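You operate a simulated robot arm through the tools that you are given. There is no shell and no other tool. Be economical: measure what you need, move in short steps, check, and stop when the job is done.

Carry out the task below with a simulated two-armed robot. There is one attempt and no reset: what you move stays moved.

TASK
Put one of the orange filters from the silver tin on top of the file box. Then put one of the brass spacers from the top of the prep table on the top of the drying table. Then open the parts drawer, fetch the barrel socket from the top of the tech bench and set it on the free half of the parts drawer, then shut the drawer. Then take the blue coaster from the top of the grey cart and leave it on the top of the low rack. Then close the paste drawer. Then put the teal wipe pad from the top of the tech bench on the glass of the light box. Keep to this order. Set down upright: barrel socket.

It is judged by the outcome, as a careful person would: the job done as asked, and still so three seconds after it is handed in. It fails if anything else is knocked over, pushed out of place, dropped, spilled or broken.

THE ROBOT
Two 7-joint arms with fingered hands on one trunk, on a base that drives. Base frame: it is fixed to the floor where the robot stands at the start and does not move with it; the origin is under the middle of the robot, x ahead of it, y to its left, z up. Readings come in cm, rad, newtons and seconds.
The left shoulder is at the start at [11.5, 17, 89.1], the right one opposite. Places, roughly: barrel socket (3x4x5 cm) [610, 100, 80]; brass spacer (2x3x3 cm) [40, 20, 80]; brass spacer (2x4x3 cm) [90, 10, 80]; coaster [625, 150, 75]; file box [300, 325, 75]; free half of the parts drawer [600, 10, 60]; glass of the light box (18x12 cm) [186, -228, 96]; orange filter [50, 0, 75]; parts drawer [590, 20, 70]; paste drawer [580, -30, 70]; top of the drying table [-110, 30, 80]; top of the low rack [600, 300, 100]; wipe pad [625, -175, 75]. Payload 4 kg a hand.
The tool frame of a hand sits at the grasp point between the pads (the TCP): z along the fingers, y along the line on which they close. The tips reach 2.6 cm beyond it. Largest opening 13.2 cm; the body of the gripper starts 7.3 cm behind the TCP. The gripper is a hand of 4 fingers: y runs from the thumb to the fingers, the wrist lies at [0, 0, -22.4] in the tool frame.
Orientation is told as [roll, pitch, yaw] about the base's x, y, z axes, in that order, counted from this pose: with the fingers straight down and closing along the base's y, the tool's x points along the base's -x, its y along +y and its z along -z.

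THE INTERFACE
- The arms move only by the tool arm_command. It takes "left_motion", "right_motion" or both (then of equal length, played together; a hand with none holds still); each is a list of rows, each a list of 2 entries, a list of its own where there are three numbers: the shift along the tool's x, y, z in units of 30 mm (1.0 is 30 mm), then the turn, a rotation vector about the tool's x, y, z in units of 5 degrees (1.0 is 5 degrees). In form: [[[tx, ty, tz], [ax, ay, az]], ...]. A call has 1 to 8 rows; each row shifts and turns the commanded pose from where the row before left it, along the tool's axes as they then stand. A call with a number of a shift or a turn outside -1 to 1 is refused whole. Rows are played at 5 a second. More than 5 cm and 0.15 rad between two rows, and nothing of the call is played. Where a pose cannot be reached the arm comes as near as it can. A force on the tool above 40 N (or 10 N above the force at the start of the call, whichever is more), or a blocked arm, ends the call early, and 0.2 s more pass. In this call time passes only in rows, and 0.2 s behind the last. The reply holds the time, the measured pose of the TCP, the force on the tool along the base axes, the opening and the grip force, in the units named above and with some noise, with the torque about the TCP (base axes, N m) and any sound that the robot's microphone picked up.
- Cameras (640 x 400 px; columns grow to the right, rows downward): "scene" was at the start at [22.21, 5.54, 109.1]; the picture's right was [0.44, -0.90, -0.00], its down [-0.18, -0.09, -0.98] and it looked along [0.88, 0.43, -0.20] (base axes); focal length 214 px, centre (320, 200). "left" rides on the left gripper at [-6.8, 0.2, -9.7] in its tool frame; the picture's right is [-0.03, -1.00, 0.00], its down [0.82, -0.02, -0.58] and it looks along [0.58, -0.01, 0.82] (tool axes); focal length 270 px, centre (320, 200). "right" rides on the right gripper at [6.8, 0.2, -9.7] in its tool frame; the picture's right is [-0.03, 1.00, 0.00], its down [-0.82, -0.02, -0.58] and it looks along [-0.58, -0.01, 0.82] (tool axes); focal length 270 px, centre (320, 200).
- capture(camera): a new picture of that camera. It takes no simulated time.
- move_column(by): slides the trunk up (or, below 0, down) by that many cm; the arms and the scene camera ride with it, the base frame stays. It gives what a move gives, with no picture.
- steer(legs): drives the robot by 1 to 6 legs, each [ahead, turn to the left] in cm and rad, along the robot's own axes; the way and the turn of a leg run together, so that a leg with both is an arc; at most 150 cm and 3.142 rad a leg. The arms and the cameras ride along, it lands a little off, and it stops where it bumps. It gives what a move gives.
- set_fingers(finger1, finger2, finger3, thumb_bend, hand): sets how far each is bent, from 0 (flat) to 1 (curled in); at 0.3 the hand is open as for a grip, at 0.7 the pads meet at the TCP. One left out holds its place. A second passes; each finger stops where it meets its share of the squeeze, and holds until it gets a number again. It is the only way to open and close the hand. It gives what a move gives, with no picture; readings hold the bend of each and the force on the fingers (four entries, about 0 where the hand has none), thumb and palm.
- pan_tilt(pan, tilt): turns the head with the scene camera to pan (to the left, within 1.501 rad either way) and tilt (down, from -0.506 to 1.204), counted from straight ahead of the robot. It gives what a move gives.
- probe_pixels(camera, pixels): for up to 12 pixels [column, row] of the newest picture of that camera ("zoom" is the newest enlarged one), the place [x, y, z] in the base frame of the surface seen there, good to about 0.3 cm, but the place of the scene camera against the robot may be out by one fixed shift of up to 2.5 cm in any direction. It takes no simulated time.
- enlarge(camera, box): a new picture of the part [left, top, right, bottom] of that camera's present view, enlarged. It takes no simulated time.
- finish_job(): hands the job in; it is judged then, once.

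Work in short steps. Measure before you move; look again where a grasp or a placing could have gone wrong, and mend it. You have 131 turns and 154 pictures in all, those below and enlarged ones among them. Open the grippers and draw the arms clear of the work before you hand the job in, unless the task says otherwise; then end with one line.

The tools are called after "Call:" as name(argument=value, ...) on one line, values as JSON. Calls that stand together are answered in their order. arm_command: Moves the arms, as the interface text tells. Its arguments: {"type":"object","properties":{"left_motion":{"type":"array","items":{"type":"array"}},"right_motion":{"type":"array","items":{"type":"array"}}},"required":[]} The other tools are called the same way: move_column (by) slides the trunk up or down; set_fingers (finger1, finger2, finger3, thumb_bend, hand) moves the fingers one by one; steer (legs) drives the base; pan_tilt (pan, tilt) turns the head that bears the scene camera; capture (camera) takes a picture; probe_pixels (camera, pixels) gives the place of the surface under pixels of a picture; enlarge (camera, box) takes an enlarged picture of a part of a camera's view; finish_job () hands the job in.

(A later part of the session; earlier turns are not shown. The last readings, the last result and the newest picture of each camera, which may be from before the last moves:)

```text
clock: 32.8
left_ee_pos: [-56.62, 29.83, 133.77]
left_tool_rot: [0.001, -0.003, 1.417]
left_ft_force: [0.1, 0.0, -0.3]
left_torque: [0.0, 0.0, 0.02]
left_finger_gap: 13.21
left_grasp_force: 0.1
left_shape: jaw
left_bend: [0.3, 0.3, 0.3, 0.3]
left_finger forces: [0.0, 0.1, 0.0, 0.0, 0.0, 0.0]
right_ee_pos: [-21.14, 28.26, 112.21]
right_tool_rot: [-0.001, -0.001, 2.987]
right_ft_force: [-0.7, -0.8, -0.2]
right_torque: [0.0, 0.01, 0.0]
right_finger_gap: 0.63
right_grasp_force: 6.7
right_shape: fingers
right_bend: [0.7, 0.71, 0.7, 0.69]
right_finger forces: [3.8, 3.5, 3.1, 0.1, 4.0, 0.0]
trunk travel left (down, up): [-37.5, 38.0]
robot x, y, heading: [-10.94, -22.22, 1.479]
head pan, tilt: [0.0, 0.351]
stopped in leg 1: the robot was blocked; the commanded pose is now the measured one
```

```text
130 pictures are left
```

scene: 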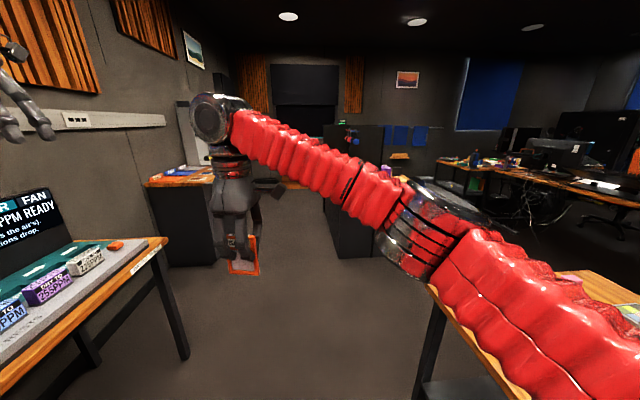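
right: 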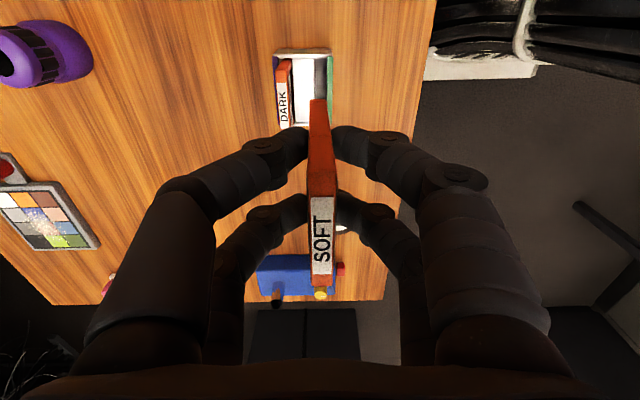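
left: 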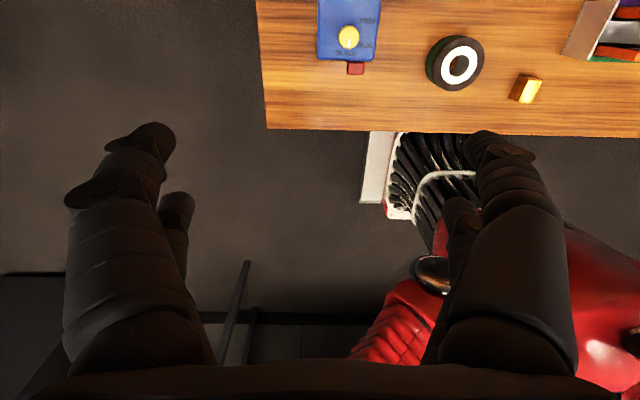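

Blocked again by a swinging corner at heading 1.48, which is nearly parallel already. I drive ahead past the table now.

Call:
steer(legs=[[40, 0.12], [87, 0]])

Call:
pan_tilt(pan=-0.8, tilt=0.3)

Call:
capture(camera="scene")

```text
clock: 39.5
left_ee_pos: [-63.22, 152.15, 133.99]
left_tool_rot: [0.005, 0.0, 1.537]
left_ft_force: [-0.5, -0.3, -0.5]
left_torque: [0.01, -0.03, 0.01]
left_finger_gap: 13.22
left_grasp_force: 0.1
left_shape: jaw
left_bend: [0.3, 0.3, 0.3, 0.3]
left_finger forces: [0.0, 0.0, 0.0, 0.0, 0.0, 0.1]
right_ee_pos: [-27.84, 154.82, 112.23]
right_tool_rot: [0.002, -0.001, 3.106]
right_ft_force: [0.3, 0.3, -0.3]
right_torque: [-0.01, 0.0, 0.01]
right_finger_gap: 0.6
right_grasp_force: 7.1
right_shape: fingers
right_bend: [0.7, 0.71, 0.7, 0.69]
right_finger forces: [3.8, 3.4, 3.2, 0.0, 4.1, 0.0]
trunk travel left (down, up): [-37.5, 38.0]
robot x, y, heading: [-11.53, 105.99, 1.598]
head pan, tilt: [0.0, 0.351]
```

```text
clock: 40.7
left_ee_pos: [-63.24, 151.91, 133.98]
left_tool_rot: [0.005, 0.0, 1.538]
left_ft_force: [-0.3, 0.6, -1.0]
left_torque: [0.0, -0.03, -0.02]
left_finger_gap: 13.2
left_grasp_force: 0.0
left_shape: jaw
left_bend: [0.3, 0.3, 0.3, 0.3]
left_finger forces: [0.0, 0.0, 0.0, 0.0, 0.0, 0.0]
right_ee_pos: [-27.83, 154.81, 112.33]
right_tool_rot: [0.002, 0.0, 3.105]
right_ft_force: [0.0, 0.4, -0.5]
right_torque: [-0.02, -0.01, -0.01]
right_finger_gap: 0.62
right_grasp_force: 7.4
right_shape: fingers
right_bend: [0.7, 0.71, 0.7, 0.69]
right_finger forces: [3.8, 3.5, 3.2, 0.0, 4.0, 0.0]
trunk travel left (down, up): [-37.5, 38.0]
robot x, y, heading: [-11.82, 105.88, 1.599]
head pan, tilt: [-0.799, 0.3]
```

```text
129 pictures are left
```

scene: 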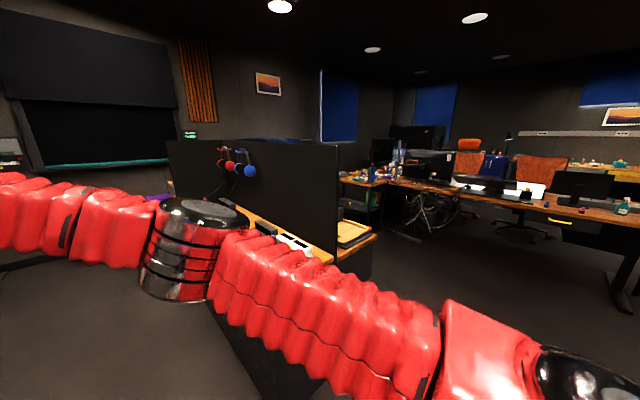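

Reported base heading (1.598) and tool yaw (1.537) now disagree by 0.06 rad. I check against cabinet landmarks measured before (front face near y≈180 at x 77–89).

Call:
probe_pixels(camera="scene", pixels=[[340, 262], [355, 255], [372, 238], [372, 255], [300, 250], [350, 232], [345, 200], [420, 240], [610, 300], [560, 300], [450, 300], [384, 182]])

Call:
enlarge(camera="scene", box=[320, 130, 480, 230])

```text
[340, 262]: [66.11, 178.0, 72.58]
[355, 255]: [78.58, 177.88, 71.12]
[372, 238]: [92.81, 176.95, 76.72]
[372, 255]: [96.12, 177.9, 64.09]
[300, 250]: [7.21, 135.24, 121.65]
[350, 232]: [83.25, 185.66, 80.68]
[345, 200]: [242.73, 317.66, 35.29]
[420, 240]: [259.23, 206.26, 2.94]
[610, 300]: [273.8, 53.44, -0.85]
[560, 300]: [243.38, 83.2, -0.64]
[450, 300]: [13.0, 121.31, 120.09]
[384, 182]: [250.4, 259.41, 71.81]
```

```text
4.00 times, centred on (400, 180) of scene
```

zoom: 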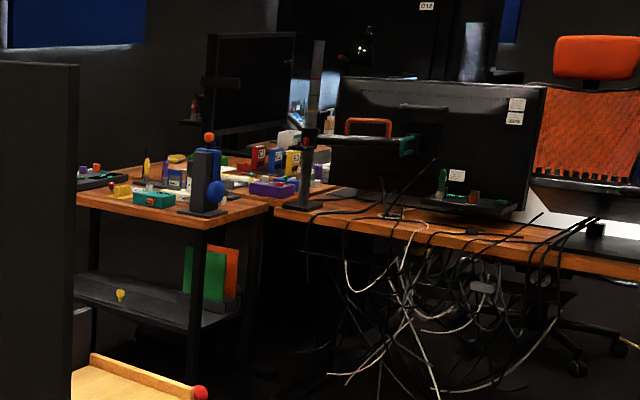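

The cabinet front reads y≈178 consistently, so probes are trustworthy. I drive past the cabinet corner (97,178) with good margin to about (130,128) and look toward the file box.

Call:
steer(legs=[[0, -1.39], [150, 0], [0, 0.7]])

Call:
pan_tilt(pan=0.15, tilt=0.3)

Call:
capture(camera="scene")

```text
clock: 43.1
left_ee_pos: [-17.81, 175.01, 134.0]
left_tool_rot: [0.005, 0.001, 0.785]
left_ft_force: [0.6, 0.8, 0.1]
left_torque: [0.01, 0.02, -0.02]
left_finger_gap: 13.19
left_grasp_force: 0.1
left_shape: jaw
left_bend: [0.3, 0.3, 0.3, 0.3]
left_finger forces: [0.1, 0.1, 0.0, 0.0, 0.0, 0.1]
right_ee_pos: [9.8, 152.76, 112.27]
right_tool_rot: [0.002, -0.003, 2.353]
right_ft_force: [0.3, -0.2, 0.2]
right_torque: [0.02, 0.05, 0.01]
right_finger_gap: 0.6
right_grasp_force: 6.9
right_shape: fingers
right_bend: [0.7, 0.71, 0.71, 0.69]
right_finger forces: [3.8, 3.2, 3.2, 0.0, 3.9, 0.0]
trunk travel left (down, up): [-37.5, 38.0]
robot x, y, heading: [-15.4, 108.19, 0.805]
head pan, tilt: [-0.799, 0.3]
stopped in leg 1: the robot was blocked; the commanded pose is now the measured one
```

```text
clock: 44.3
left_ee_pos: [-18.07, 175.13, 133.97]
left_tool_rot: [0.003, -0.001, 0.784]
left_ft_force: [1.0, 0.4, -0.3]
left_torque: [0.02, 0.01, -0.01]
left_finger_gap: 13.17
left_grasp_force: 0.2
left_shape: jaw
left_bend: [0.3, 0.3, 0.3, 0.3]
left_finger forces: [0.0, 0.0, 0.0, 0.1, 0.0, 0.0]
right_ee_pos: [9.63, 152.72, 112.35]
right_tool_rot: [0.001, 0.0, 2.351]
right_ft_force: [-0.6, -0.1, 0.4]
right_torque: [-0.01, 0.0, -0.01]
right_finger_gap: 0.6
right_grasp_force: 6.9
right_shape: fingers
right_bend: [0.7, 0.71, 0.71, 0.69]
right_finger forces: [3.8, 3.4, 3.2, 0.0, 3.8, 0.0]
trunk travel left (down, up): [-37.5, 38.0]
robot x, y, heading: [-15.31, 108.42, 0.807]
head pan, tilt: [0.15, 0.3]
```

```text
127 pictures are left
```

scene: 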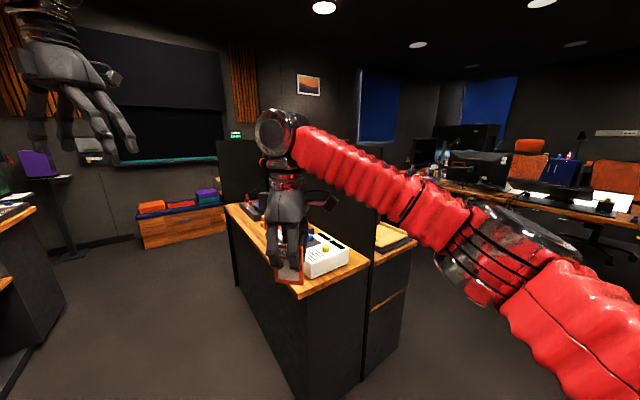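

Stopped again half-way through a turn, though nothing near shows contact. I look at the surroundings on the right/below before trying again.

Call:
probe_pixels(camera="scene", pixels=[[300, 390], [300, 292], [370, 260], [360, 350], [230, 210], [262, 300], [340, 235], [405, 240], [290, 200], [395, 330], [480, 290], [320, 270]])

Call:
pan_tilt(pan=-0.9, tilt=0.9)

Call:
capture(camera="scene")

```text
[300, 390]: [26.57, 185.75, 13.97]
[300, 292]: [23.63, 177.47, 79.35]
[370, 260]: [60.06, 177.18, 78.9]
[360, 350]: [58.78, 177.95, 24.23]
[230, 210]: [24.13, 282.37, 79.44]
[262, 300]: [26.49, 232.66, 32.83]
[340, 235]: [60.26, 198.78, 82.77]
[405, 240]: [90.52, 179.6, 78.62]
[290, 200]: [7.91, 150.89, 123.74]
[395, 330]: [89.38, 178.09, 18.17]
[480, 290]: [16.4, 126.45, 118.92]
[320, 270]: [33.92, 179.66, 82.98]
```

```text
clock: 45.6
left_ee_pos: [-18.14, 175.07, 133.93]
left_tool_rot: [0.003, 0.0, 0.786]
left_ft_force: [0.0, -0.7, 0.4]
left_torque: [0.0, 0.01, -0.02]
left_finger_gap: 13.19
left_grasp_force: 0.1
left_shape: jaw
left_bend: [0.3, 0.3, 0.3, 0.3]
left_finger forces: [0.0, 0.1, 0.0, 0.0, 0.0, 0.1]
right_ee_pos: [9.54, 152.96, 112.35]
right_tool_rot: [-0.001, 0.001, 2.351]
right_ft_force: [-0.2, 0.2, -0.6]
right_torque: [0.02, 0.0, 0.01]
right_finger_gap: 0.61
right_grasp_force: 7.0
right_shape: fingers
right_bend: [0.7, 0.71, 0.71, 0.69]
right_finger forces: [3.7, 3.3, 3.1, 0.1, 3.9, 0.1]
trunk travel left (down, up): [-37.5, 38.0]
robot x, y, heading: [-15.62, 108.55, 0.807]
head pan, tilt: [-0.901, 0.901]
```

```text
126 pictures are left
```

scene: 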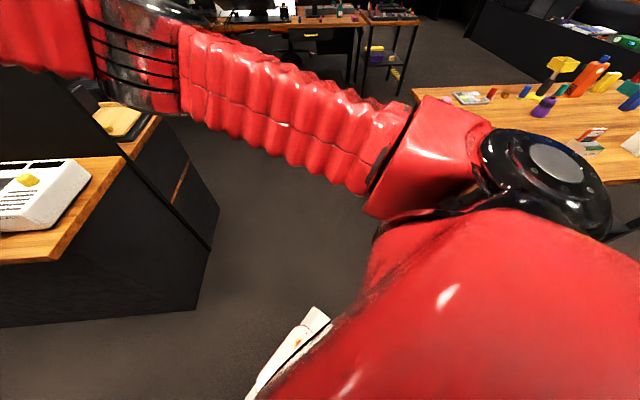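

Nothing is visibly near the base. I try a smaller turn on its own to test whether it is truly blocked.

Call:
steer(legs=[[0, -0.35]])

```text
clock: 47.1
left_ee_pos: [5.05, 172.35, 133.92]
left_tool_rot: [0.002, -0.001, 0.436]
left_ft_force: [0.2, -0.2, 0.1]
left_torque: [0.01, 0.01, 0.01]
left_finger_gap: 13.22
left_grasp_force: 0.1
left_shape: jaw
left_bend: [0.3, 0.3, 0.3, 0.3]
left_finger forces: [0.0, 0.0, 0.0, 0.0, 0.1, 0.0]
right_ee_pos: [23.41, 141.92, 112.39]
right_tool_rot: [0.002, 0.001, 2.007]
right_ft_force: [-0.6, -0.7, -0.3]
right_torque: [-0.01, 0.01, -0.01]
right_finger_gap: 0.6
right_grasp_force: 6.9
right_shape: fingers
right_bend: [0.7, 0.71, 0.71, 0.69]
right_finger forces: [3.6, 3.3, 3.0, 0.0, 3.8, 0.0]
trunk travel left (down, up): [-37.5, 38.0]
robot x, y, heading: [-15.85, 110.49, 0.458]
head pan, tilt: [-0.901, 0.901]
```

It turns fine in smaller pieces; I split turns from here on and proceed past the cabinet.

Call:
steer(legs=[[0, -0.3], [150, 0], [0, 0.35], [0, 0.35]])

Call:
pan_tilt(pan=0.0, tilt=0.3)

Call:
capture(camera="scene")

```text
clock: 57.5
left_ee_pos: [127.35, 200.97, 134.02]
left_tool_rot: [0.003, 0.0, 0.812]
left_ft_force: [0.0, 0.0, -0.2]
left_torque: [-0.03, -0.04, 0.02]
left_finger_gap: 13.2
left_grasp_force: 0.0
left_shape: jaw
left_bend: [0.3, 0.3, 0.3, 0.3]
left_finger forces: [0.1, 0.1, 0.0, 0.0, 0.0, 0.0]
right_ee_pos: [155.58, 179.3, 112.43]
right_tool_rot: [0.003, 0.003, 2.379]
right_ft_force: [-0.9, 0.8, -1.4]
right_torque: [-0.04, -0.04, 0.02]
right_finger_gap: 0.56
right_grasp_force: 7.3
right_shape: fingers
right_bend: [0.7, 0.71, 0.71, 0.69]
right_finger forces: [3.6, 3.2, 3.2, 0.1, 3.7, 0.1]
trunk travel left (down, up): [-37.5, 38.0]
robot x, y, heading: [133.31, 133.15, 0.864]
head pan, tilt: [-0.901, 0.901]
stopped in leg 4: the robot was blocked; the commanded pose is now the measured one
```

```text
clock: 58.7
left_ee_pos: [127.41, 200.52, 134.17]
left_tool_rot: [0.004, -0.002, 0.812]
left_ft_force: [0.3, 0.5, -0.6]
left_torque: [0.0, -0.01, -0.02]
left_finger_gap: 13.22
left_grasp_force: 0.3
left_shape: jaw
left_bend: [0.3, 0.3, 0.3, 0.3]
left_finger forces: [0.1, 0.0, 0.1, 0.0, 0.1, 0.0]
right_ee_pos: [155.71, 179.26, 112.46]
right_tool_rot: [0.0, -0.001, 2.378]
right_ft_force: [0.0, 0.7, -0.3]
right_torque: [0.0, -0.03, -0.02]
right_finger_gap: 0.56
right_grasp_force: 7.3
right_shape: fingers
right_bend: [0.7, 0.71, 0.71, 0.69]
right_finger forces: [3.7, 3.1, 3.1, 0.0, 3.8, 0.0]
trunk travel left (down, up): [-37.5, 38.0]
robot x, y, heading: [133.17, 133.17, 0.861]
head pan, tilt: [0.0, 0.3]
```

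```text
125 pictures are left
```

scene: 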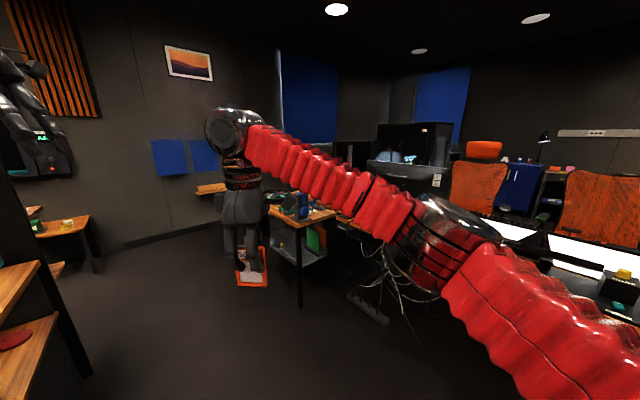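

The desk with coloured items is straight ahead at (300,210). I enlarge and probe it.

Call:
enlarge(camera="scene", box=[250, 170, 370, 245])

Call:
probe_pixels(camera="scene", pixels=[[272, 208], [300, 219], [335, 212], [290, 205], [300, 205], [310, 205], [320, 207], [290, 198], [300, 304], [278, 204], [285, 212]])

```text
5.33 times, centred on (310, 208) of scene
```

zoom: 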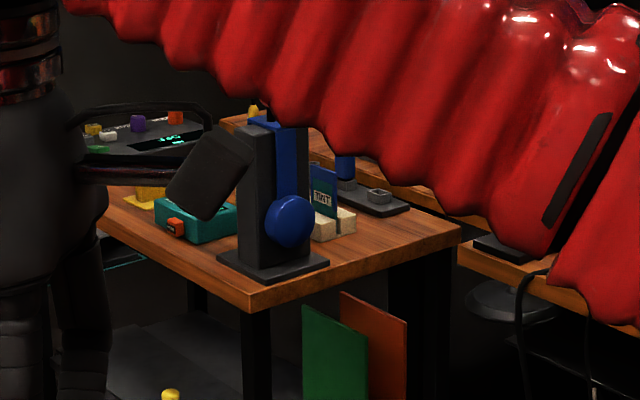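

```text
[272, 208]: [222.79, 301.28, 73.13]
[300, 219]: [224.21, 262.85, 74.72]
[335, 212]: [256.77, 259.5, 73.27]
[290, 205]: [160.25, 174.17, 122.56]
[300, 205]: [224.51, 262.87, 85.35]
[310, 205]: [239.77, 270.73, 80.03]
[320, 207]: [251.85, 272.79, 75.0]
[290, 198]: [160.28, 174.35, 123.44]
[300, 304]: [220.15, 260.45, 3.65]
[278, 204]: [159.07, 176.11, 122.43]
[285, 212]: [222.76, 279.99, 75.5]
```

The near side table ends around x 257; the file box must lie farther. I shift the right hand to its own side to clear the view and drive closer.

Call:
arm_command(right_motion=[[[1, 0, 0], [0, 0, 0]], [[1, 0, 0], [0, 0, 0]], [[1, 0, 0], [0, 0, 0]], [[1, 0, 0], [0, 0, 0]], [[1, 0, 0], [0, 0, 0]], [[1, 0, 0], [0, 0, 0]], [[1, 0, 0], [0, 0, 0]], [[1, 0, 0], [0, 0, 0]]])

Call:
steer(legs=[[50, 0]])

Call:
capture(camera="scene")

```text
clock: 60.5
left_ee_pos: [127.38, 200.51, 134.27]
left_tool_rot: [0.005, -0.001, 0.812]
left_ft_force: [1.1, 0.2, -0.2]
left_torque: [0.0, 0.02, 0.02]
left_finger_gap: 13.2
left_grasp_force: 0.1
left_shape: jaw
left_bend: [0.3, 0.3, 0.3, 0.3]
left_finger forces: [0.0, 0.0, 0.1, 0.0, 0.0, 0.1]
right_ee_pos: [173.07, 162.53, 112.59]
right_tool_rot: [0.001, 0.0, 2.38]
right_ft_force: [-0.3, -0.6, -0.7]
right_torque: [0.01, -0.01, 0.02]
right_finger_gap: 0.55
right_grasp_force: 6.8
right_shape: fingers
right_bend: [0.7, 0.71, 0.71, 0.69]
right_finger forces: [3.6, 3.0, 2.9, 0.0, 3.6, 0.0]
trunk travel left (down, up): [-37.5, 38.0]
robot x, y, heading: [132.96, 133.0, 0.864]
head pan, tilt: [0.0, 0.3]
```

```text
clock: 63.5
left_ee_pos: [160.53, 239.15, 134.11]
left_tool_rot: [0.003, 0.0, 0.809]
left_ft_force: [-0.2, -0.1, -0.4]
left_torque: [-0.04, 0.04, 0.0]
left_finger_gap: 13.22
left_grasp_force: 0.1
left_shape: jaw
left_bend: [0.3, 0.3, 0.3, 0.3]
left_finger forces: [0.0, 0.0, 0.0, 0.1, 0.0, 0.0]
right_ee_pos: [206.13, 200.89, 112.57]
right_tool_rot: [0.002, -0.001, 2.378]
right_ft_force: [-0.4, -0.4, -0.3]
right_torque: [-0.02, 0.0, 0.01]
right_finger_gap: 0.57
right_grasp_force: 6.4
right_shape: fingers
right_bend: [0.7, 0.71, 0.71, 0.69]
right_finger forces: [3.7, 3.1, 2.9, 0.0, 3.7, 0.1]
trunk travel left (down, up): [-37.5, 38.0]
robot x, y, heading: [165.86, 171.17, 0.859]
head pan, tilt: [0.0, 0.3]
```

```text
123 pictures are left
```

scene: 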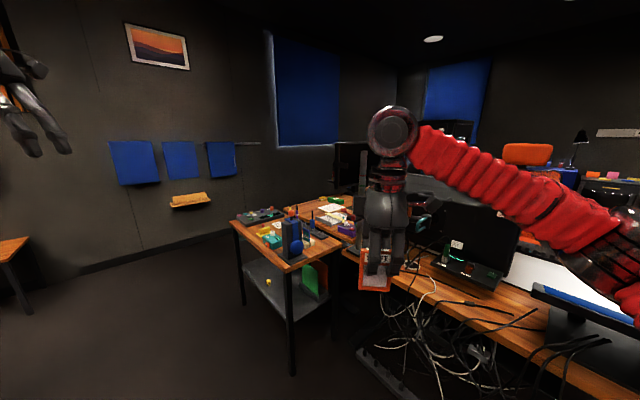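

Displacement confirms the reported base heading (0.86). I enlarge the table area to find the file box.

Call:
enlarge(camera="scene", box=[225, 180, 385, 280])

Call:
probe_pixels(camera="zoom", pixels=[[420, 110], [470, 190], [440, 100], [500, 200], [560, 100], [390, 150], [330, 120], [560, 300], [480, 130], [515, 60], [150, 145], [430, 260]])

```text
4.00 times, centred on (305, 230) of scene
```

zoom: 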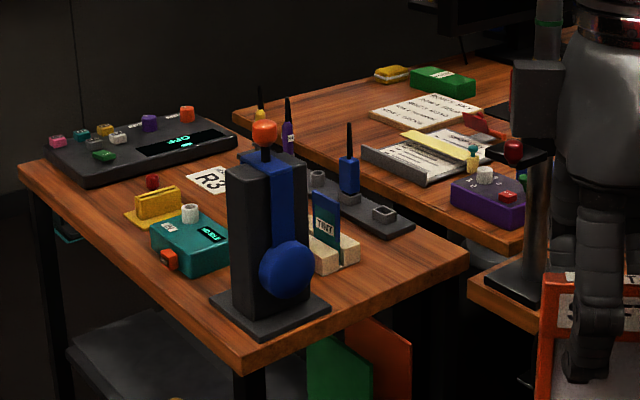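

```text
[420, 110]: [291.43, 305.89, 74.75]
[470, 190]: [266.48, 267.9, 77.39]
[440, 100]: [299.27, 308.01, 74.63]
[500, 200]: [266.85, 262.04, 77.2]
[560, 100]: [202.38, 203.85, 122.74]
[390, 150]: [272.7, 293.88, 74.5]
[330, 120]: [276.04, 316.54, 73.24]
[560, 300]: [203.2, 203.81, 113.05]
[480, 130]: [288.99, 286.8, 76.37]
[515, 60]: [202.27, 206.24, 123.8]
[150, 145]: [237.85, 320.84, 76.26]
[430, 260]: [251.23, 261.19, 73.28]
```

The green box at zoom (443,82) near the given place could be the file box. I zoom in on it.

Call:
enlarge(camera="scene", box=[305, 185, 369, 225])

Call:
probe_pixels(camera="zoom", pixels=[[330, 100], [260, 100], [400, 120], [230, 120], [120, 100], [130, 120], [480, 40], [200, 200], [560, 120]])

```text
10.00 times, centred on (337, 205) of scene
```

zoom: 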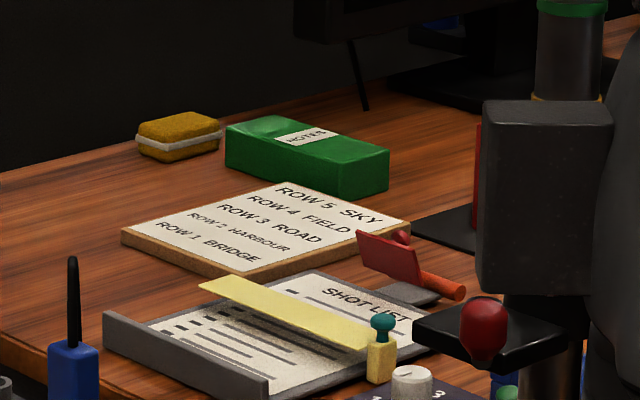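

```text
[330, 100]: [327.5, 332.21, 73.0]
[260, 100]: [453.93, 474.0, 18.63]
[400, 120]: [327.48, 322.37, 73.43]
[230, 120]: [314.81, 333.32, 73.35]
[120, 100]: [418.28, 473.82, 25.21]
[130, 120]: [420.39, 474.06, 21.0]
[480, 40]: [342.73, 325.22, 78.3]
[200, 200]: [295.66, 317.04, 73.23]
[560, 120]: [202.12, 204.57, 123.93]
```

Call:
probe_pixels(camera="zoom", pixels=[[300, 138], [250, 130], [350, 155], [375, 155], [310, 160], [360, 180], [240, 160], [330, 195], [270, 122], [30, 350], [5, 180], [10, 330]])

```text
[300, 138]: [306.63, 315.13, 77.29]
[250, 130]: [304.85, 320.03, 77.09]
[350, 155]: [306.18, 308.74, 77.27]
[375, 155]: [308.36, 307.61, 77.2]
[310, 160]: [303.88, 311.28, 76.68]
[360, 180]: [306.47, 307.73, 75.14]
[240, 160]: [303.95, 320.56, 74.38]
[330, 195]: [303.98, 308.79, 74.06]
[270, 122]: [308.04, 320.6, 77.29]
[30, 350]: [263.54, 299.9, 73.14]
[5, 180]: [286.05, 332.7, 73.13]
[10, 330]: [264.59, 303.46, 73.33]
```

The green "NOTES" box (x 304–310, y 307–321, top z≈77) matches the file box's place. It is best reached from the far (+y) side, so I drive around the left of the side table (x≥221).

Call:
steer(legs=[[0, 0.35], [0, 0.36], [120, 0]])

Call:
pan_tilt(pan=-0.6, tilt=0.45)

Call:
capture(camera="scene")

```text
clock: 65.9
left_ee_pos: [122.17, 223.46, 134.04]
left_tool_rot: [0.005, -0.01, 1.428]
left_ft_force: [-0.2, 0.6, -0.2]
left_torque: [0.01, -0.04, -0.01]
left_finger_gap: 13.17
left_grasp_force: 0.0
left_shape: jaw
left_bend: [0.3, 0.3, 0.3, 0.3]
left_finger forces: [0.0, 0.0, 0.0, 0.1, 0.1, 0.1]
right_ee_pos: [181.56, 219.29, 112.64]
right_tool_rot: [-0.001, 0.003, 2.998]
right_ft_force: [0.0, 0.5, 0.2]
right_torque: [0.0, -0.03, -0.04]
right_finger_gap: 0.52
right_grasp_force: 6.9
right_shape: fingers
right_bend: [0.7, 0.71, 0.71, 0.69]
right_finger forces: [3.5, 3.1, 3.0, 0.1, 3.7, 0.0]
trunk travel left (down, up): [-37.5, 38.0]
robot x, y, heading: [169.83, 171.29, 1.5]
head pan, tilt: [0.0, 0.3]
stopped in leg 2: the robot was blocked; the commanded pose is now the measured one
```

```text
clock: 66.9
left_ee_pos: [122.6, 223.37, 134.11]
left_tool_rot: [0.008, -0.01, 1.431]
left_ft_force: [-0.1, -0.2, -0.6]
left_torque: [0.0, 0.0, 0.02]
left_finger_gap: 13.15
left_grasp_force: 0.1
left_shape: jaw
left_bend: [0.3, 0.3, 0.3, 0.3]
left_finger forces: [0.0, 0.1, 0.1, 0.1, 0.0, 0.0]
right_ee_pos: [181.85, 219.12, 112.71]
right_tool_rot: [0.0, 0.0, 2.996]
right_ft_force: [-0.2, 0.2, -0.2]
right_torque: [0.06, -0.04, 0.01]
right_finger_gap: 0.54
right_grasp_force: 6.6
right_shape: fingers
right_bend: [0.7, 0.71, 0.71, 0.69]
right_finger forces: [3.5, 3.1, 3.0, 0.1, 3.5, 0.1]
trunk travel left (down, up): [-37.5, 38.0]
robot x, y, heading: [169.88, 171.28, 1.498]
head pan, tilt: [-0.6, 0.45]
```

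```text
120 pictures are left
```

scene: 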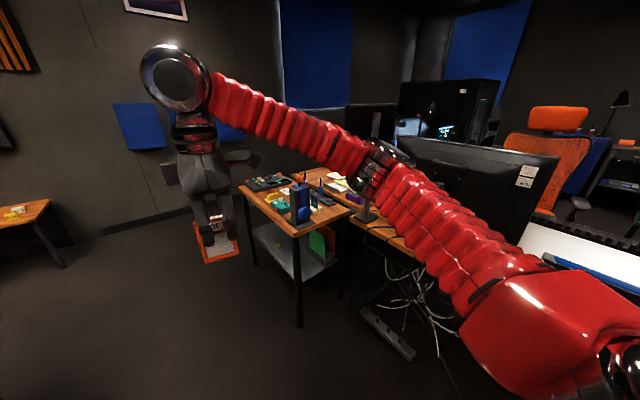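

The base again halts late in a turn but is usable at heading 1.50. The path ahead is clear, so I drive on to beyond the tables.

Call:
steer(legs=[[110, 0.2], [110, -0.2]])

Call:
pan_tilt(pan=-1.3, tilt=0.4)

Call:
capture(camera="scene")

```text
clock: 77.7
left_ee_pos: [112.48, 439.64, 134.04]
left_tool_rot: [0.009, -0.011, 1.452]
left_ft_force: [-0.3, -0.1, -0.1]
left_torque: [-0.04, 0.0, 0.02]
left_finger_gap: 13.18
left_grasp_force: 0.0
left_shape: jaw
left_bend: [0.3, 0.3, 0.3, 0.3]
left_finger forces: [0.0, 0.0, 0.0, 0.0, 0.0, 0.1]
right_ee_pos: [171.76, 436.85, 112.67]
right_tool_rot: [0.003, 0.002, 3.022]
right_ft_force: [-0.1, 0.2, -0.1]
right_torque: [0.0, 0.02, 0.04]
right_finger_gap: 0.51
right_grasp_force: 6.8
right_shape: fingers
right_bend: [0.7, 0.71, 0.71, 0.69]
right_finger forces: [3.5, 3.2, 3.1, 0.0, 3.7, 0.0]
trunk travel left (down, up): [-37.5, 38.0]
robot x, y, heading: [161.45, 388.99, 1.53]
head pan, tilt: [-0.6, 0.45]
```

```text
clock: 78.8
left_ee_pos: [112.5, 439.52, 134.13]
left_tool_rot: [0.01, -0.011, 1.453]
left_ft_force: [-0.4, -0.2, -0.5]
left_torque: [0.0, 0.02, -0.01]
left_finger_gap: 13.18
left_grasp_force: 0.0
left_shape: jaw
left_bend: [0.3, 0.3, 0.3, 0.3]
left_finger forces: [0.1, 0.0, 0.0, 0.0, 0.0, 0.0]
right_ee_pos: [171.76, 436.75, 112.83]
right_tool_rot: [0.002, 0.001, 3.022]
right_ft_force: [0.3, -0.5, -1.1]
right_torque: [0.04, 0.02, 0.01]
right_finger_gap: 0.53
right_grasp_force: 6.3
right_shape: fingers
right_bend: [0.7, 0.71, 0.71, 0.69]
right_finger forces: [3.5, 3.1, 2.9, 0.0, 3.6, 0.0]
trunk travel left (down, up): [-37.5, 38.0]
robot x, y, heading: [160.81, 388.92, 1.525]
head pan, tilt: [-1.3, 0.4]
```

```text
119 pictures are left
```

scene: 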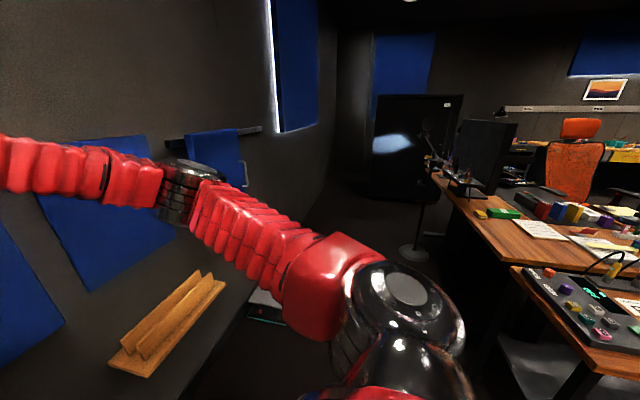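

Now the green box shows at (503,213) near the desk's far edge. I probe the passage, the pole at (415,250) and other boxes.

Call:
probe_pixels(camera="scene", pixels=[[415, 253], [503, 211], [480, 213], [470, 222], [560, 212], [440, 190], [400, 200], [165, 345], [520, 265], [265, 320], [340, 240], [600, 345]])

Call:
enlarge(camera="scene", box=[400, 150, 640, 300])

```text
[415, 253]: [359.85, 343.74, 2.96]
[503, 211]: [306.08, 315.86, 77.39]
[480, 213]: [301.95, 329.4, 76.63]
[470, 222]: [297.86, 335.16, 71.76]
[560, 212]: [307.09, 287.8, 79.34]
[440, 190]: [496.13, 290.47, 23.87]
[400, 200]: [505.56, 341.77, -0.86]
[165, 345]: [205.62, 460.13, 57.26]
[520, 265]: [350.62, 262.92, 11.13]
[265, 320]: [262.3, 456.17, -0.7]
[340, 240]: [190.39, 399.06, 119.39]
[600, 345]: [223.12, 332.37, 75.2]
```

```text
2.67 times, centred on (520, 225) of scene
```

zoom: 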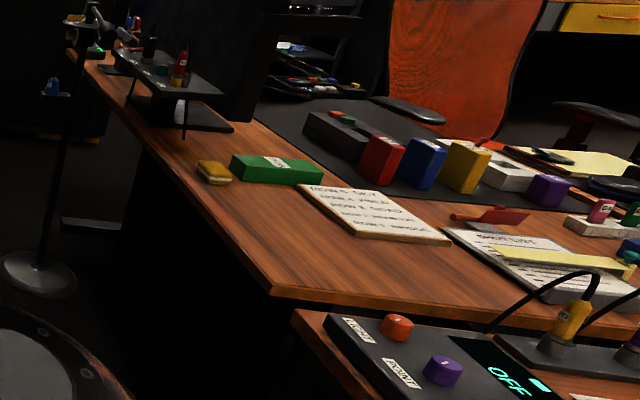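

The green box is confirmed at (306,316), desk far edge y≈335, wall at 474. I back slightly, turn right in small pieces and go along the wall.

Call:
steer(legs=[[-18, 0], [0, -0.3], [0, -0.3], [0, -0.3], [0, -0.3]])

```text
clock: 82.3
left_ee_pos: [148.13, 440.03, 134.24]
left_tool_rot: [0.007, -0.01, 0.866]
left_ft_force: [1.0, -0.7, 0.7]
left_torque: [0.05, 0.03, 0.01]
left_finger_gap: 13.21
left_grasp_force: 0.0
left_shape: jaw
left_bend: [0.3, 0.3, 0.3, 0.3]
left_finger forces: [0.0, 0.0, 0.1, 0.1, 0.0, 0.1]
right_ee_pos: [195.81, 404.89, 112.87]
right_tool_rot: [0.002, -0.003, 2.432]
right_ft_force: [0.7, -0.9, 0.2]
right_torque: [0.04, 0.04, 0.02]
right_finger_gap: 0.52
right_grasp_force: 6.9
right_shape: fingers
right_bend: [0.71, 0.71, 0.71, 0.69]
right_finger forces: [3.4, 3.1, 2.9, 0.0, 3.4, 0.0]
trunk travel left (down, up): [-37.5, 38.0]
robot x, y, heading: [157.25, 373.0, 0.925]
head pan, tilt: [-1.3, 0.4]
stopped in leg 3: the robot was blocked; the commanded pose is now the measured one
```

Turns of up to about 0.55 rad per call go through, so I issue them separately.

Call:
steer(legs=[[0, -0.5]])

Call:
steer(legs=[[0, -0.28], [140, 0]])

Call:
pan_tilt(pan=-1.0, tilt=0.6)

Call:
capture(camera="scene")

```text
clock: 84.1
left_ee_pos: [181.44, 436.81, 134.15]
left_tool_rot: [0.007, -0.008, 0.367]
left_ft_force: [0.7, 0.4, 0.3]
left_torque: [-0.02, 0.03, -0.01]
left_finger_gap: 13.19
left_grasp_force: 0.1
left_shape: jaw
left_bend: [0.3, 0.3, 0.3, 0.3]
left_finger forces: [0.0, 0.1, 0.1, 0.0, 0.0, 0.1]
right_ee_pos: [206.7, 383.06, 112.79]
right_tool_rot: [0.003, -0.001, 1.934]
right_ft_force: [-0.1, 0.2, 1.1]
right_torque: [0.0, -0.01, -0.03]
right_finger_gap: 0.53
right_grasp_force: 6.3
right_shape: fingers
right_bend: [0.71, 0.71, 0.71, 0.69]
right_finger forces: [3.4, 2.9, 2.8, 0.0, 3.4, 0.1]
trunk travel left (down, up): [-37.5, 38.0]
robot x, y, heading: [156.23, 376.0, 0.431]
head pan, tilt: [-1.3, 0.4]
```

```text
clock: 92.2
left_ee_pos: [338.22, 452.08, 134.22]
left_tool_rot: [0.008, -0.009, 0.115]
left_ft_force: [0.5, 0.1, 0.4]
left_torque: [0.02, 0.0, 0.02]
left_finger_gap: 13.21
left_grasp_force: 0.0
left_shape: jaw
left_bend: [0.3, 0.3, 0.3, 0.3]
left_finger forces: [0.0, 0.0, 0.0, 0.0, 0.1, 0.0]
right_ee_pos: [349.25, 393.83, 113.02]
right_tool_rot: [-0.001, 0.001, 1.684]
right_ft_force: [0.3, -0.2, -1.3]
right_torque: [-0.04, -0.03, -0.02]
right_finger_gap: 0.51
right_grasp_force: 6.2
right_shape: fingers
right_bend: [0.71, 0.71, 0.71, 0.69]
right_finger forces: [3.2, 2.9, 2.8, 0.1, 3.5, 0.1]
trunk travel left (down, up): [-37.5, 38.0]
robot x, y, heading: [298.92, 399.1, 0.188]
head pan, tilt: [-1.3, 0.4]
```

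```text
clock: 93.0
left_ee_pos: [338.25, 452.19, 134.19]
left_tool_rot: [0.008, -0.008, 0.117]
left_ft_force: [0.8, 0.6, 0.5]
left_torque: [0.0, -0.03, 0.0]
left_finger_gap: 13.19
left_grasp_force: 0.1
left_shape: jaw
left_bend: [0.3, 0.3, 0.3, 0.3]
left_finger forces: [0.0, 0.0, 0.0, 0.0, 0.1, 0.1]
right_ee_pos: [349.28, 393.69, 112.91]
right_tool_rot: [0.0, 0.0, 1.686]
right_ft_force: [-0.1, 0.5, -0.3]
right_torque: [0.0, -0.01, 0.0]
right_finger_gap: 0.5
right_grasp_force: 6.2
right_shape: fingers
right_bend: [0.71, 0.71, 0.71, 0.69]
right_finger forces: [3.4, 3.0, 2.9, 0.1, 3.5, 0.0]
trunk travel left (down, up): [-37.5, 38.0]
robot x, y, heading: [298.73, 399.22, 0.182]
head pan, tilt: [-1.0, 0.6]
```

```text
117 pictures are left
```

scene: 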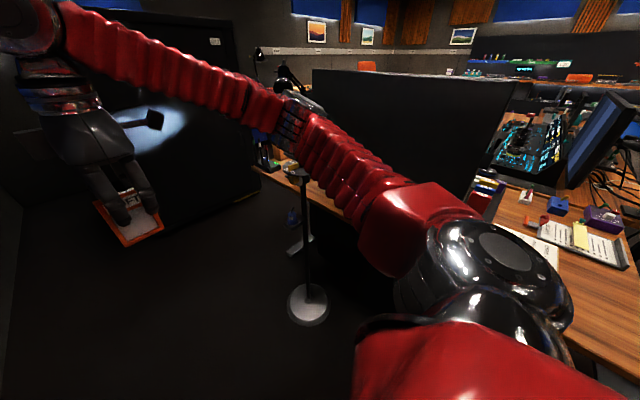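

A large monitor stands near the box. I probe it and the pole for clearance before turning.

Call:
probe_pixels(camera="scene", pixels=[[330, 75], [400, 90], [500, 85], [400, 150], [300, 175], [308, 305], [490, 160], [530, 240], [600, 100], [295, 160]])

```text
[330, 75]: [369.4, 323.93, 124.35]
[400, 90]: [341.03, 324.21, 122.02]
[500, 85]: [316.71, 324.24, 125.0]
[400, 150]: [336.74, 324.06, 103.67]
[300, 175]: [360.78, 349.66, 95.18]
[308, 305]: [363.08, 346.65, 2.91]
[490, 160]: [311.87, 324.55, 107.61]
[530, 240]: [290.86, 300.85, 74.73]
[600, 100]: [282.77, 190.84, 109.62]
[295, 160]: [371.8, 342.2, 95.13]
```

Monitor spans x 312–369 at y 324, top 125; the box lies just west of it. The sweep at radius ~55 from y 399 stays clear. I turn to face −y.

Call:
steer(legs=[[0, -0.55]])

Call:
steer(legs=[[0, -0.55]])

Call:
steer(legs=[[0, -0.55]])

Call:
pan_tilt(pan=0.0, tilt=0.7)

Call:
capture(camera="scene")

```text
clock: 94.9
left_ee_pos: [359.57, 424.5, 134.09]
left_tool_rot: [0.009, -0.009, -0.422]
left_ft_force: [0.3, 0.1, -0.3]
left_torque: [-0.02, -0.01, -0.02]
left_finger_gap: 13.23
left_grasp_force: 0.1
left_shape: jaw
left_bend: [0.3, 0.3, 0.3, 0.3]
left_finger forces: [0.1, 0.0, 0.0, 0.1, 0.1, 0.0]
right_ee_pos: [339.07, 368.7, 112.95]
right_tool_rot: [-0.001, 0.001, 1.145]
right_ft_force: [0.6, -1.1, -0.2]
right_torque: [-0.03, -0.04, 0.04]
right_finger_gap: 0.51
right_grasp_force: 6.5
right_shape: fingers
right_bend: [0.71, 0.71, 0.71, 0.69]
right_finger forces: [3.3, 2.8, 2.6, 0.1, 3.4, 0.0]
trunk travel left (down, up): [-37.5, 38.0]
robot x, y, heading: [300.03, 402.37, -0.359]
head pan, tilt: [-1.0, 0.6]
```

```text
clock: 96.9
left_ee_pos: [362.57, 390.2, 134.25]
left_tool_rot: [0.006, -0.007, -0.965]
left_ft_force: [-0.1, -0.7, -0.8]
left_torque: [0.0, -0.01, 0.03]
left_finger_gap: 13.2
left_grasp_force: 0.1
left_shape: jaw
left_bend: [0.3, 0.3, 0.3, 0.3]
left_finger forces: [0.1, 0.1, 0.1, 0.0, 0.0, 0.1]
right_ee_pos: [316.05, 353.3, 113.02]
right_tool_rot: [0.002, -0.002, 0.601]
right_ft_force: [0.8, -0.1, -0.7]
right_torque: [0.02, 0.0, -0.03]
right_finger_gap: 0.48
right_grasp_force: 6.1
right_shape: fingers
right_bend: [0.71, 0.71, 0.71, 0.69]
right_finger forces: [3.1, 2.8, 2.6, 0.1, 3.3, 0.1]
trunk travel left (down, up): [-37.5, 38.0]
robot x, y, heading: [302.64, 403.94, -0.909]
head pan, tilt: [-1.0, 0.6]
```

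```text
clock: 99.4
left_ee_pos: [345.8, 360.11, 134.42]
left_tool_rot: [0.007, -0.006, -1.521]
left_ft_force: [0.2, -0.9, 1.2]
left_torque: [-0.01, -0.06, -0.02]
left_finger_gap: 13.21
left_grasp_force: 0.1
left_shape: jaw
left_bend: [0.3, 0.3, 0.3, 0.3]
left_finger forces: [0.1, 0.1, 0.1, 0.0, 0.1, 0.0]
right_ee_pos: [286.96, 353.23, 113.03]
right_tool_rot: [0.002, -0.001, 0.045]
right_ft_force: [0.2, -0.4, -0.4]
right_torque: [0.03, -0.02, -0.02]
right_finger_gap: 0.48
right_grasp_force: 5.9
right_shape: fingers
right_bend: [0.71, 0.71, 0.71, 0.69]
right_finger forces: [3.2, 2.7, 2.7, 0.0, 3.3, 0.1]
trunk travel left (down, up): [-37.5, 38.0]
robot x, y, heading: [305.4, 404.26, -1.457]
head pan, tilt: [-1.0, 0.6]
stopped in leg 1: the robot was blocked; the commanded pose is now the measured one
```

```text
clock: 100.7
left_ee_pos: [346.14, 360.16, 134.25]
left_tool_rot: [0.004, -0.007, -1.52]
left_ft_force: [0.2, 0.2, 0.2]
left_torque: [0.02, -0.02, 0.01]
left_finger_gap: 13.19
left_grasp_force: 0.0
left_shape: jaw
left_bend: [0.3, 0.3, 0.3, 0.3]
left_finger forces: [0.1, 0.0, 0.1, 0.0, 0.0, 0.1]
right_ee_pos: [287.07, 353.27, 113.22]
right_tool_rot: [-0.001, 0.0, 0.047]
right_ft_force: [0.0, -0.7, -0.3]
right_torque: [-0.03, -0.02, 0.01]
right_finger_gap: 0.52
right_grasp_force: 6.3
right_shape: fingers
right_bend: [0.71, 0.71, 0.71, 0.69]
right_finger forces: [3.1, 2.8, 2.6, 0.0, 3.2, 0.1]
trunk travel left (down, up): [-37.5, 38.0]
robot x, y, heading: [305.45, 403.83, -1.455]
head pan, tilt: [0.0, 0.7]
```

```text
116 pictures are left
```

scene: 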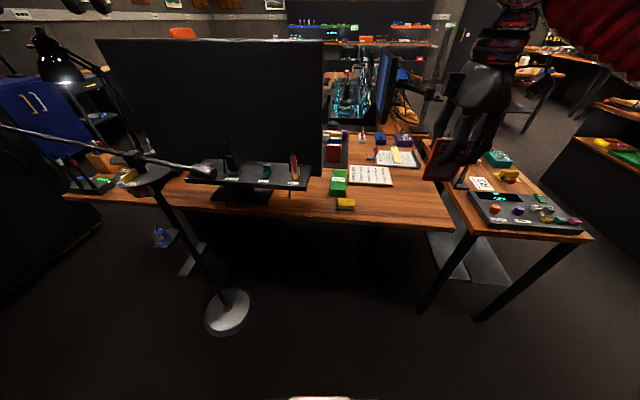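

Excellent view: green box at (338,180), yellow pad at (345,203), monitor to its left. I pull the left hand back, and probe the box from here.

Call:
arm_command(left_motion=[[[1, 0, 0], [0, 0, 0]], [[1, 0, 0], [0, 0, 0]], [[1, 0, 0], [0, 0, 0]], [[1, 0, 0], [0, 0, 0]]])

Call:
enlarge(camera="scene", box=[280, 140, 440, 240])

Call:
probe_pixels(camera="zoom", pixels=[[235, 170], [205, 170], [265, 175], [235, 125], [235, 185], [202, 190], [265, 190], [260, 255], [180, 170], [150, 120], [100, 185], [150, 50]])

```text
clock: 101.7
left_ee_pos: [345.39, 372.35, 134.29]
left_tool_rot: [0.004, -0.009, -1.521]
left_ft_force: [0.4, -0.7, -0.2]
left_torque: [0.03, 0.01, 0.01]
left_finger_gap: 13.21
left_grasp_force: 0.1
left_shape: jaw
left_bend: [0.3, 0.3, 0.3, 0.3]
left_finger forces: [0.0, 0.0, 0.0, 0.1, 0.1, 0.1]
right_ee_pos: [287.26, 353.25, 113.27]
right_tool_rot: [-0.001, 0.0, 0.045]
right_ft_force: [0.0, 0.0, 1.5]
right_torque: [0.01, 0.0, -0.02]
right_finger_gap: 0.45
right_grasp_force: 5.9
right_shape: fingers
right_bend: [0.71, 0.71, 0.71, 0.69]
right_finger forces: [3.1, 2.8, 2.6, 0.0, 3.2, 0.0]
trunk travel left (down, up): [-37.5, 38.0]
robot x, y, heading: [305.5, 404.35, -1.455]
head pan, tilt: [0.0, 0.7]
```

```text
4.00 times, centred on (360, 190) of scene
```

zoom: 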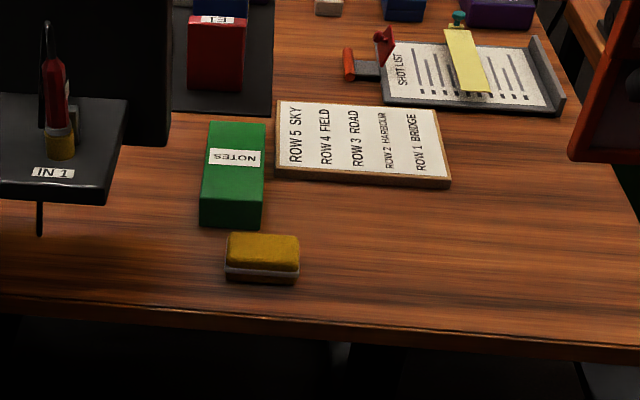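

```text
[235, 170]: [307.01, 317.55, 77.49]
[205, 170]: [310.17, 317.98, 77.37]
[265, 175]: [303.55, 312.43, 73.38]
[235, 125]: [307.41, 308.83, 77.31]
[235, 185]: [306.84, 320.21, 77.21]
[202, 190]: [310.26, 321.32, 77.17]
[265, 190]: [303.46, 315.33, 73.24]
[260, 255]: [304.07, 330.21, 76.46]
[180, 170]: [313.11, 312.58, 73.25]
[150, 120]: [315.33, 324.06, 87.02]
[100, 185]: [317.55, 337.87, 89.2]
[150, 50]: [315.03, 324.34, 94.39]
```

Box true centre should be near (306.5, 314.5), top ~77.5. I drive 18 cm closer, then shift the hand over the box line while tilting it forward 60° about the card's width axis.

Call:
steer(legs=[[18, 0]])

Call:
arm_command(right_motion=[[[-0.9, 0, 0], [1, 0, 0]], [[-0.9, 0, 0], [1, 0, 0]], [[-0.9, 0, 0], [1, 0, 0]], [[-0.9, 0, 0], [1, 0, 0]], [[-0.9, 0, 0], [1, 0, 0]], [[-0.9, 0, 0], [1, 0, 0]], [[0, 0, 0], [1, 0, 0]], [[0, 0, 0], [1, 0, 0]]])

Call:
arm_command(right_motion=[[[0, 0, 0], [1, 0, 0]], [[0, 0, 0], [1, 0, 0]], [[0, 0, 0], [1, 0, 0]], [[0, 0, 0], [1, 0, 0]]])

Call:
capture(camera="right")

Call:
capture(camera="scene")

```text
clock: 103.2
left_ee_pos: [347.64, 353.62, 134.15]
left_tool_rot: [0.003, -0.006, -1.523]
left_ft_force: [0.4, -0.9, -0.1]
left_torque: [0.03, 0.03, 0.05]
left_finger_gap: 13.2
left_grasp_force: 0.0
left_shape: jaw
left_bend: [0.3, 0.3, 0.3, 0.3]
left_finger forces: [0.0, 0.0, 0.0, 0.0, 0.1, 0.0]
right_ee_pos: [289.22, 334.75, 113.09]
right_tool_rot: [0.002, 0.0, 0.046]
right_ft_force: [-0.1, -0.8, -1.1]
right_torque: [0.01, 0.03, 0.01]
right_finger_gap: 0.47
right_grasp_force: 5.6
right_shape: fingers
right_bend: [0.71, 0.71, 0.71, 0.69]
right_finger forces: [3.1, 2.8, 2.7, 0.1, 3.1, 0.0]
trunk travel left (down, up): [-37.5, 38.0]
robot x, y, heading: [308.04, 385.45, -1.459]
head pan, tilt: [0.0, 0.7]
```

```text
clock: 105.0
left_ee_pos: [347.6, 353.76, 134.18]
left_tool_rot: [0.003, -0.007, -1.521]
left_ft_force: [-0.3, -0.4, -0.1]
left_torque: [0.0, -0.01, -0.01]
left_finger_gap: 13.19
left_grasp_force: 0.1
left_shape: jaw
left_bend: [0.3, 0.3, 0.3, 0.3]
left_finger forces: [0.1, 0.1, 0.0, 0.0, 0.0, 0.0]
right_ee_pos: [305.46, 335.56, 113.2]
right_tool_rot: [-0.701, 0.0, 0.045]
right_ft_force: [-0.6, -0.3, -0.8]
right_torque: [0.03, -0.03, 0.01]
right_finger_gap: 0.46
right_grasp_force: 5.8
right_shape: fingers
right_bend: [0.71, 0.71, 0.71, 0.69]
right_finger forces: [3.2, 2.8, 2.5, 0.0, 3.1, 0.0]
trunk travel left (down, up): [-37.5, 38.0]
robot x, y, heading: [307.55, 385.57, -1.454]
head pan, tilt: [0.0, 0.7]
```

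```text
clock: 106.0
left_ee_pos: [347.62, 353.85, 134.39]
left_tool_rot: [0.003, -0.007, -1.522]
left_ft_force: [-0.4, 0.3, -0.2]
left_torque: [-0.01, 0.03, 0.0]
left_finger_gap: 13.19
left_grasp_force: 0.0
left_shape: jaw
left_bend: [0.3, 0.3, 0.3, 0.3]
left_finger forces: [0.0, 0.0, 0.0, 0.0, 0.0, 0.1]
right_ee_pos: [305.48, 335.59, 113.16]
right_tool_rot: [-1.049, 0.001, 0.043]
right_ft_force: [0.1, -0.3, 0.2]
right_torque: [-0.02, -0.02, 0.01]
right_finger_gap: 0.45
right_grasp_force: 5.4
right_shape: fingers
right_bend: [0.71, 0.71, 0.71, 0.69]
right_finger forces: [3.2, 2.9, 2.5, 0.0, 3.1, 0.0]
trunk travel left (down, up): [-37.5, 38.0]
robot x, y, heading: [307.66, 385.54, -1.458]
head pan, tilt: [0.0, 0.7]
```

```text
114 pictures are left
```

right: 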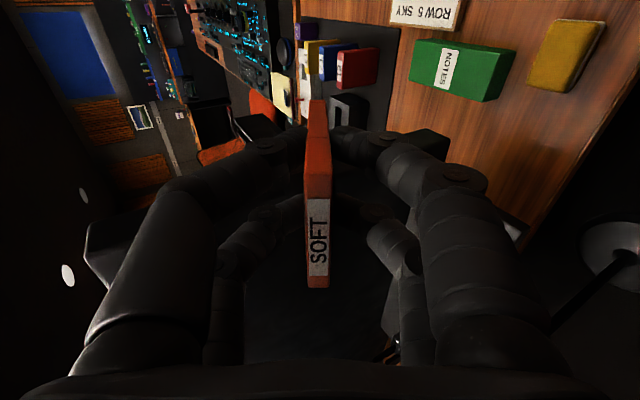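

```text
113 pictures are left
```

scene: 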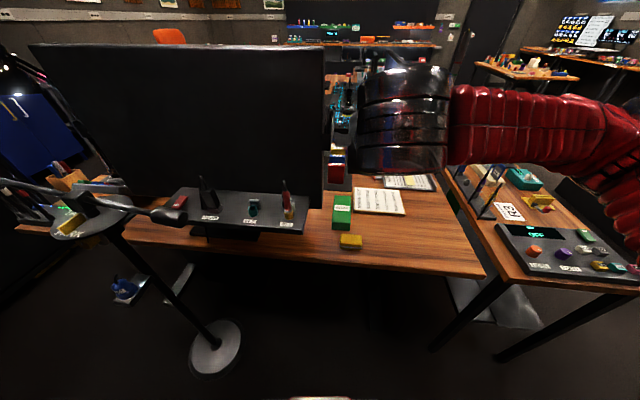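

The wrist view shows the NOTES box at (460,70) and the card in hand. I measure the box with the accurate wrist camera and the card's visible edges.

Call:
probe_pixels(camera="right", pixels=[[445, 65], [418, 60], [425, 45], [500, 80], [508, 50], [465, 50], [480, 90], [316, 105], [318, 285], [317, 195], [303, 160], [565, 55]])

Call:
enlarge(camera="right", box=[240, 60, 420, 300])

```text
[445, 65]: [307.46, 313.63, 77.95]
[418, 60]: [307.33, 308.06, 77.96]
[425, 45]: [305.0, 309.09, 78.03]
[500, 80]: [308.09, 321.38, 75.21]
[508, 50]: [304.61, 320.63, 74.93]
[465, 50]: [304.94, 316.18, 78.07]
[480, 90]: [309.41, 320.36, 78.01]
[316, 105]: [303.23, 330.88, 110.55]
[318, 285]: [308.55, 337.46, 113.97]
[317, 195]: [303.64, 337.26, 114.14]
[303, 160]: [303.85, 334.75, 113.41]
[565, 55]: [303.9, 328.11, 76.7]
```

```text
1.67 times, centred on (330, 180) of right
```

zoom: 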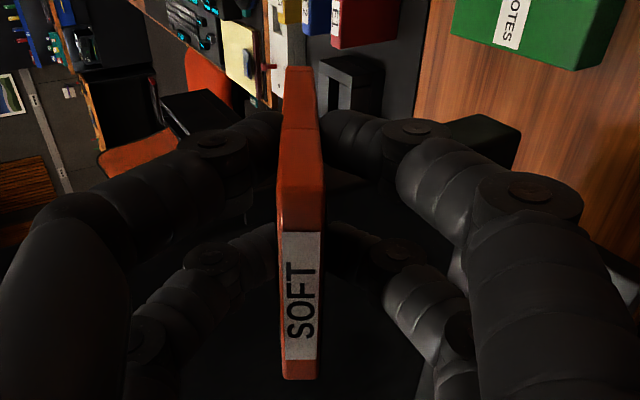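

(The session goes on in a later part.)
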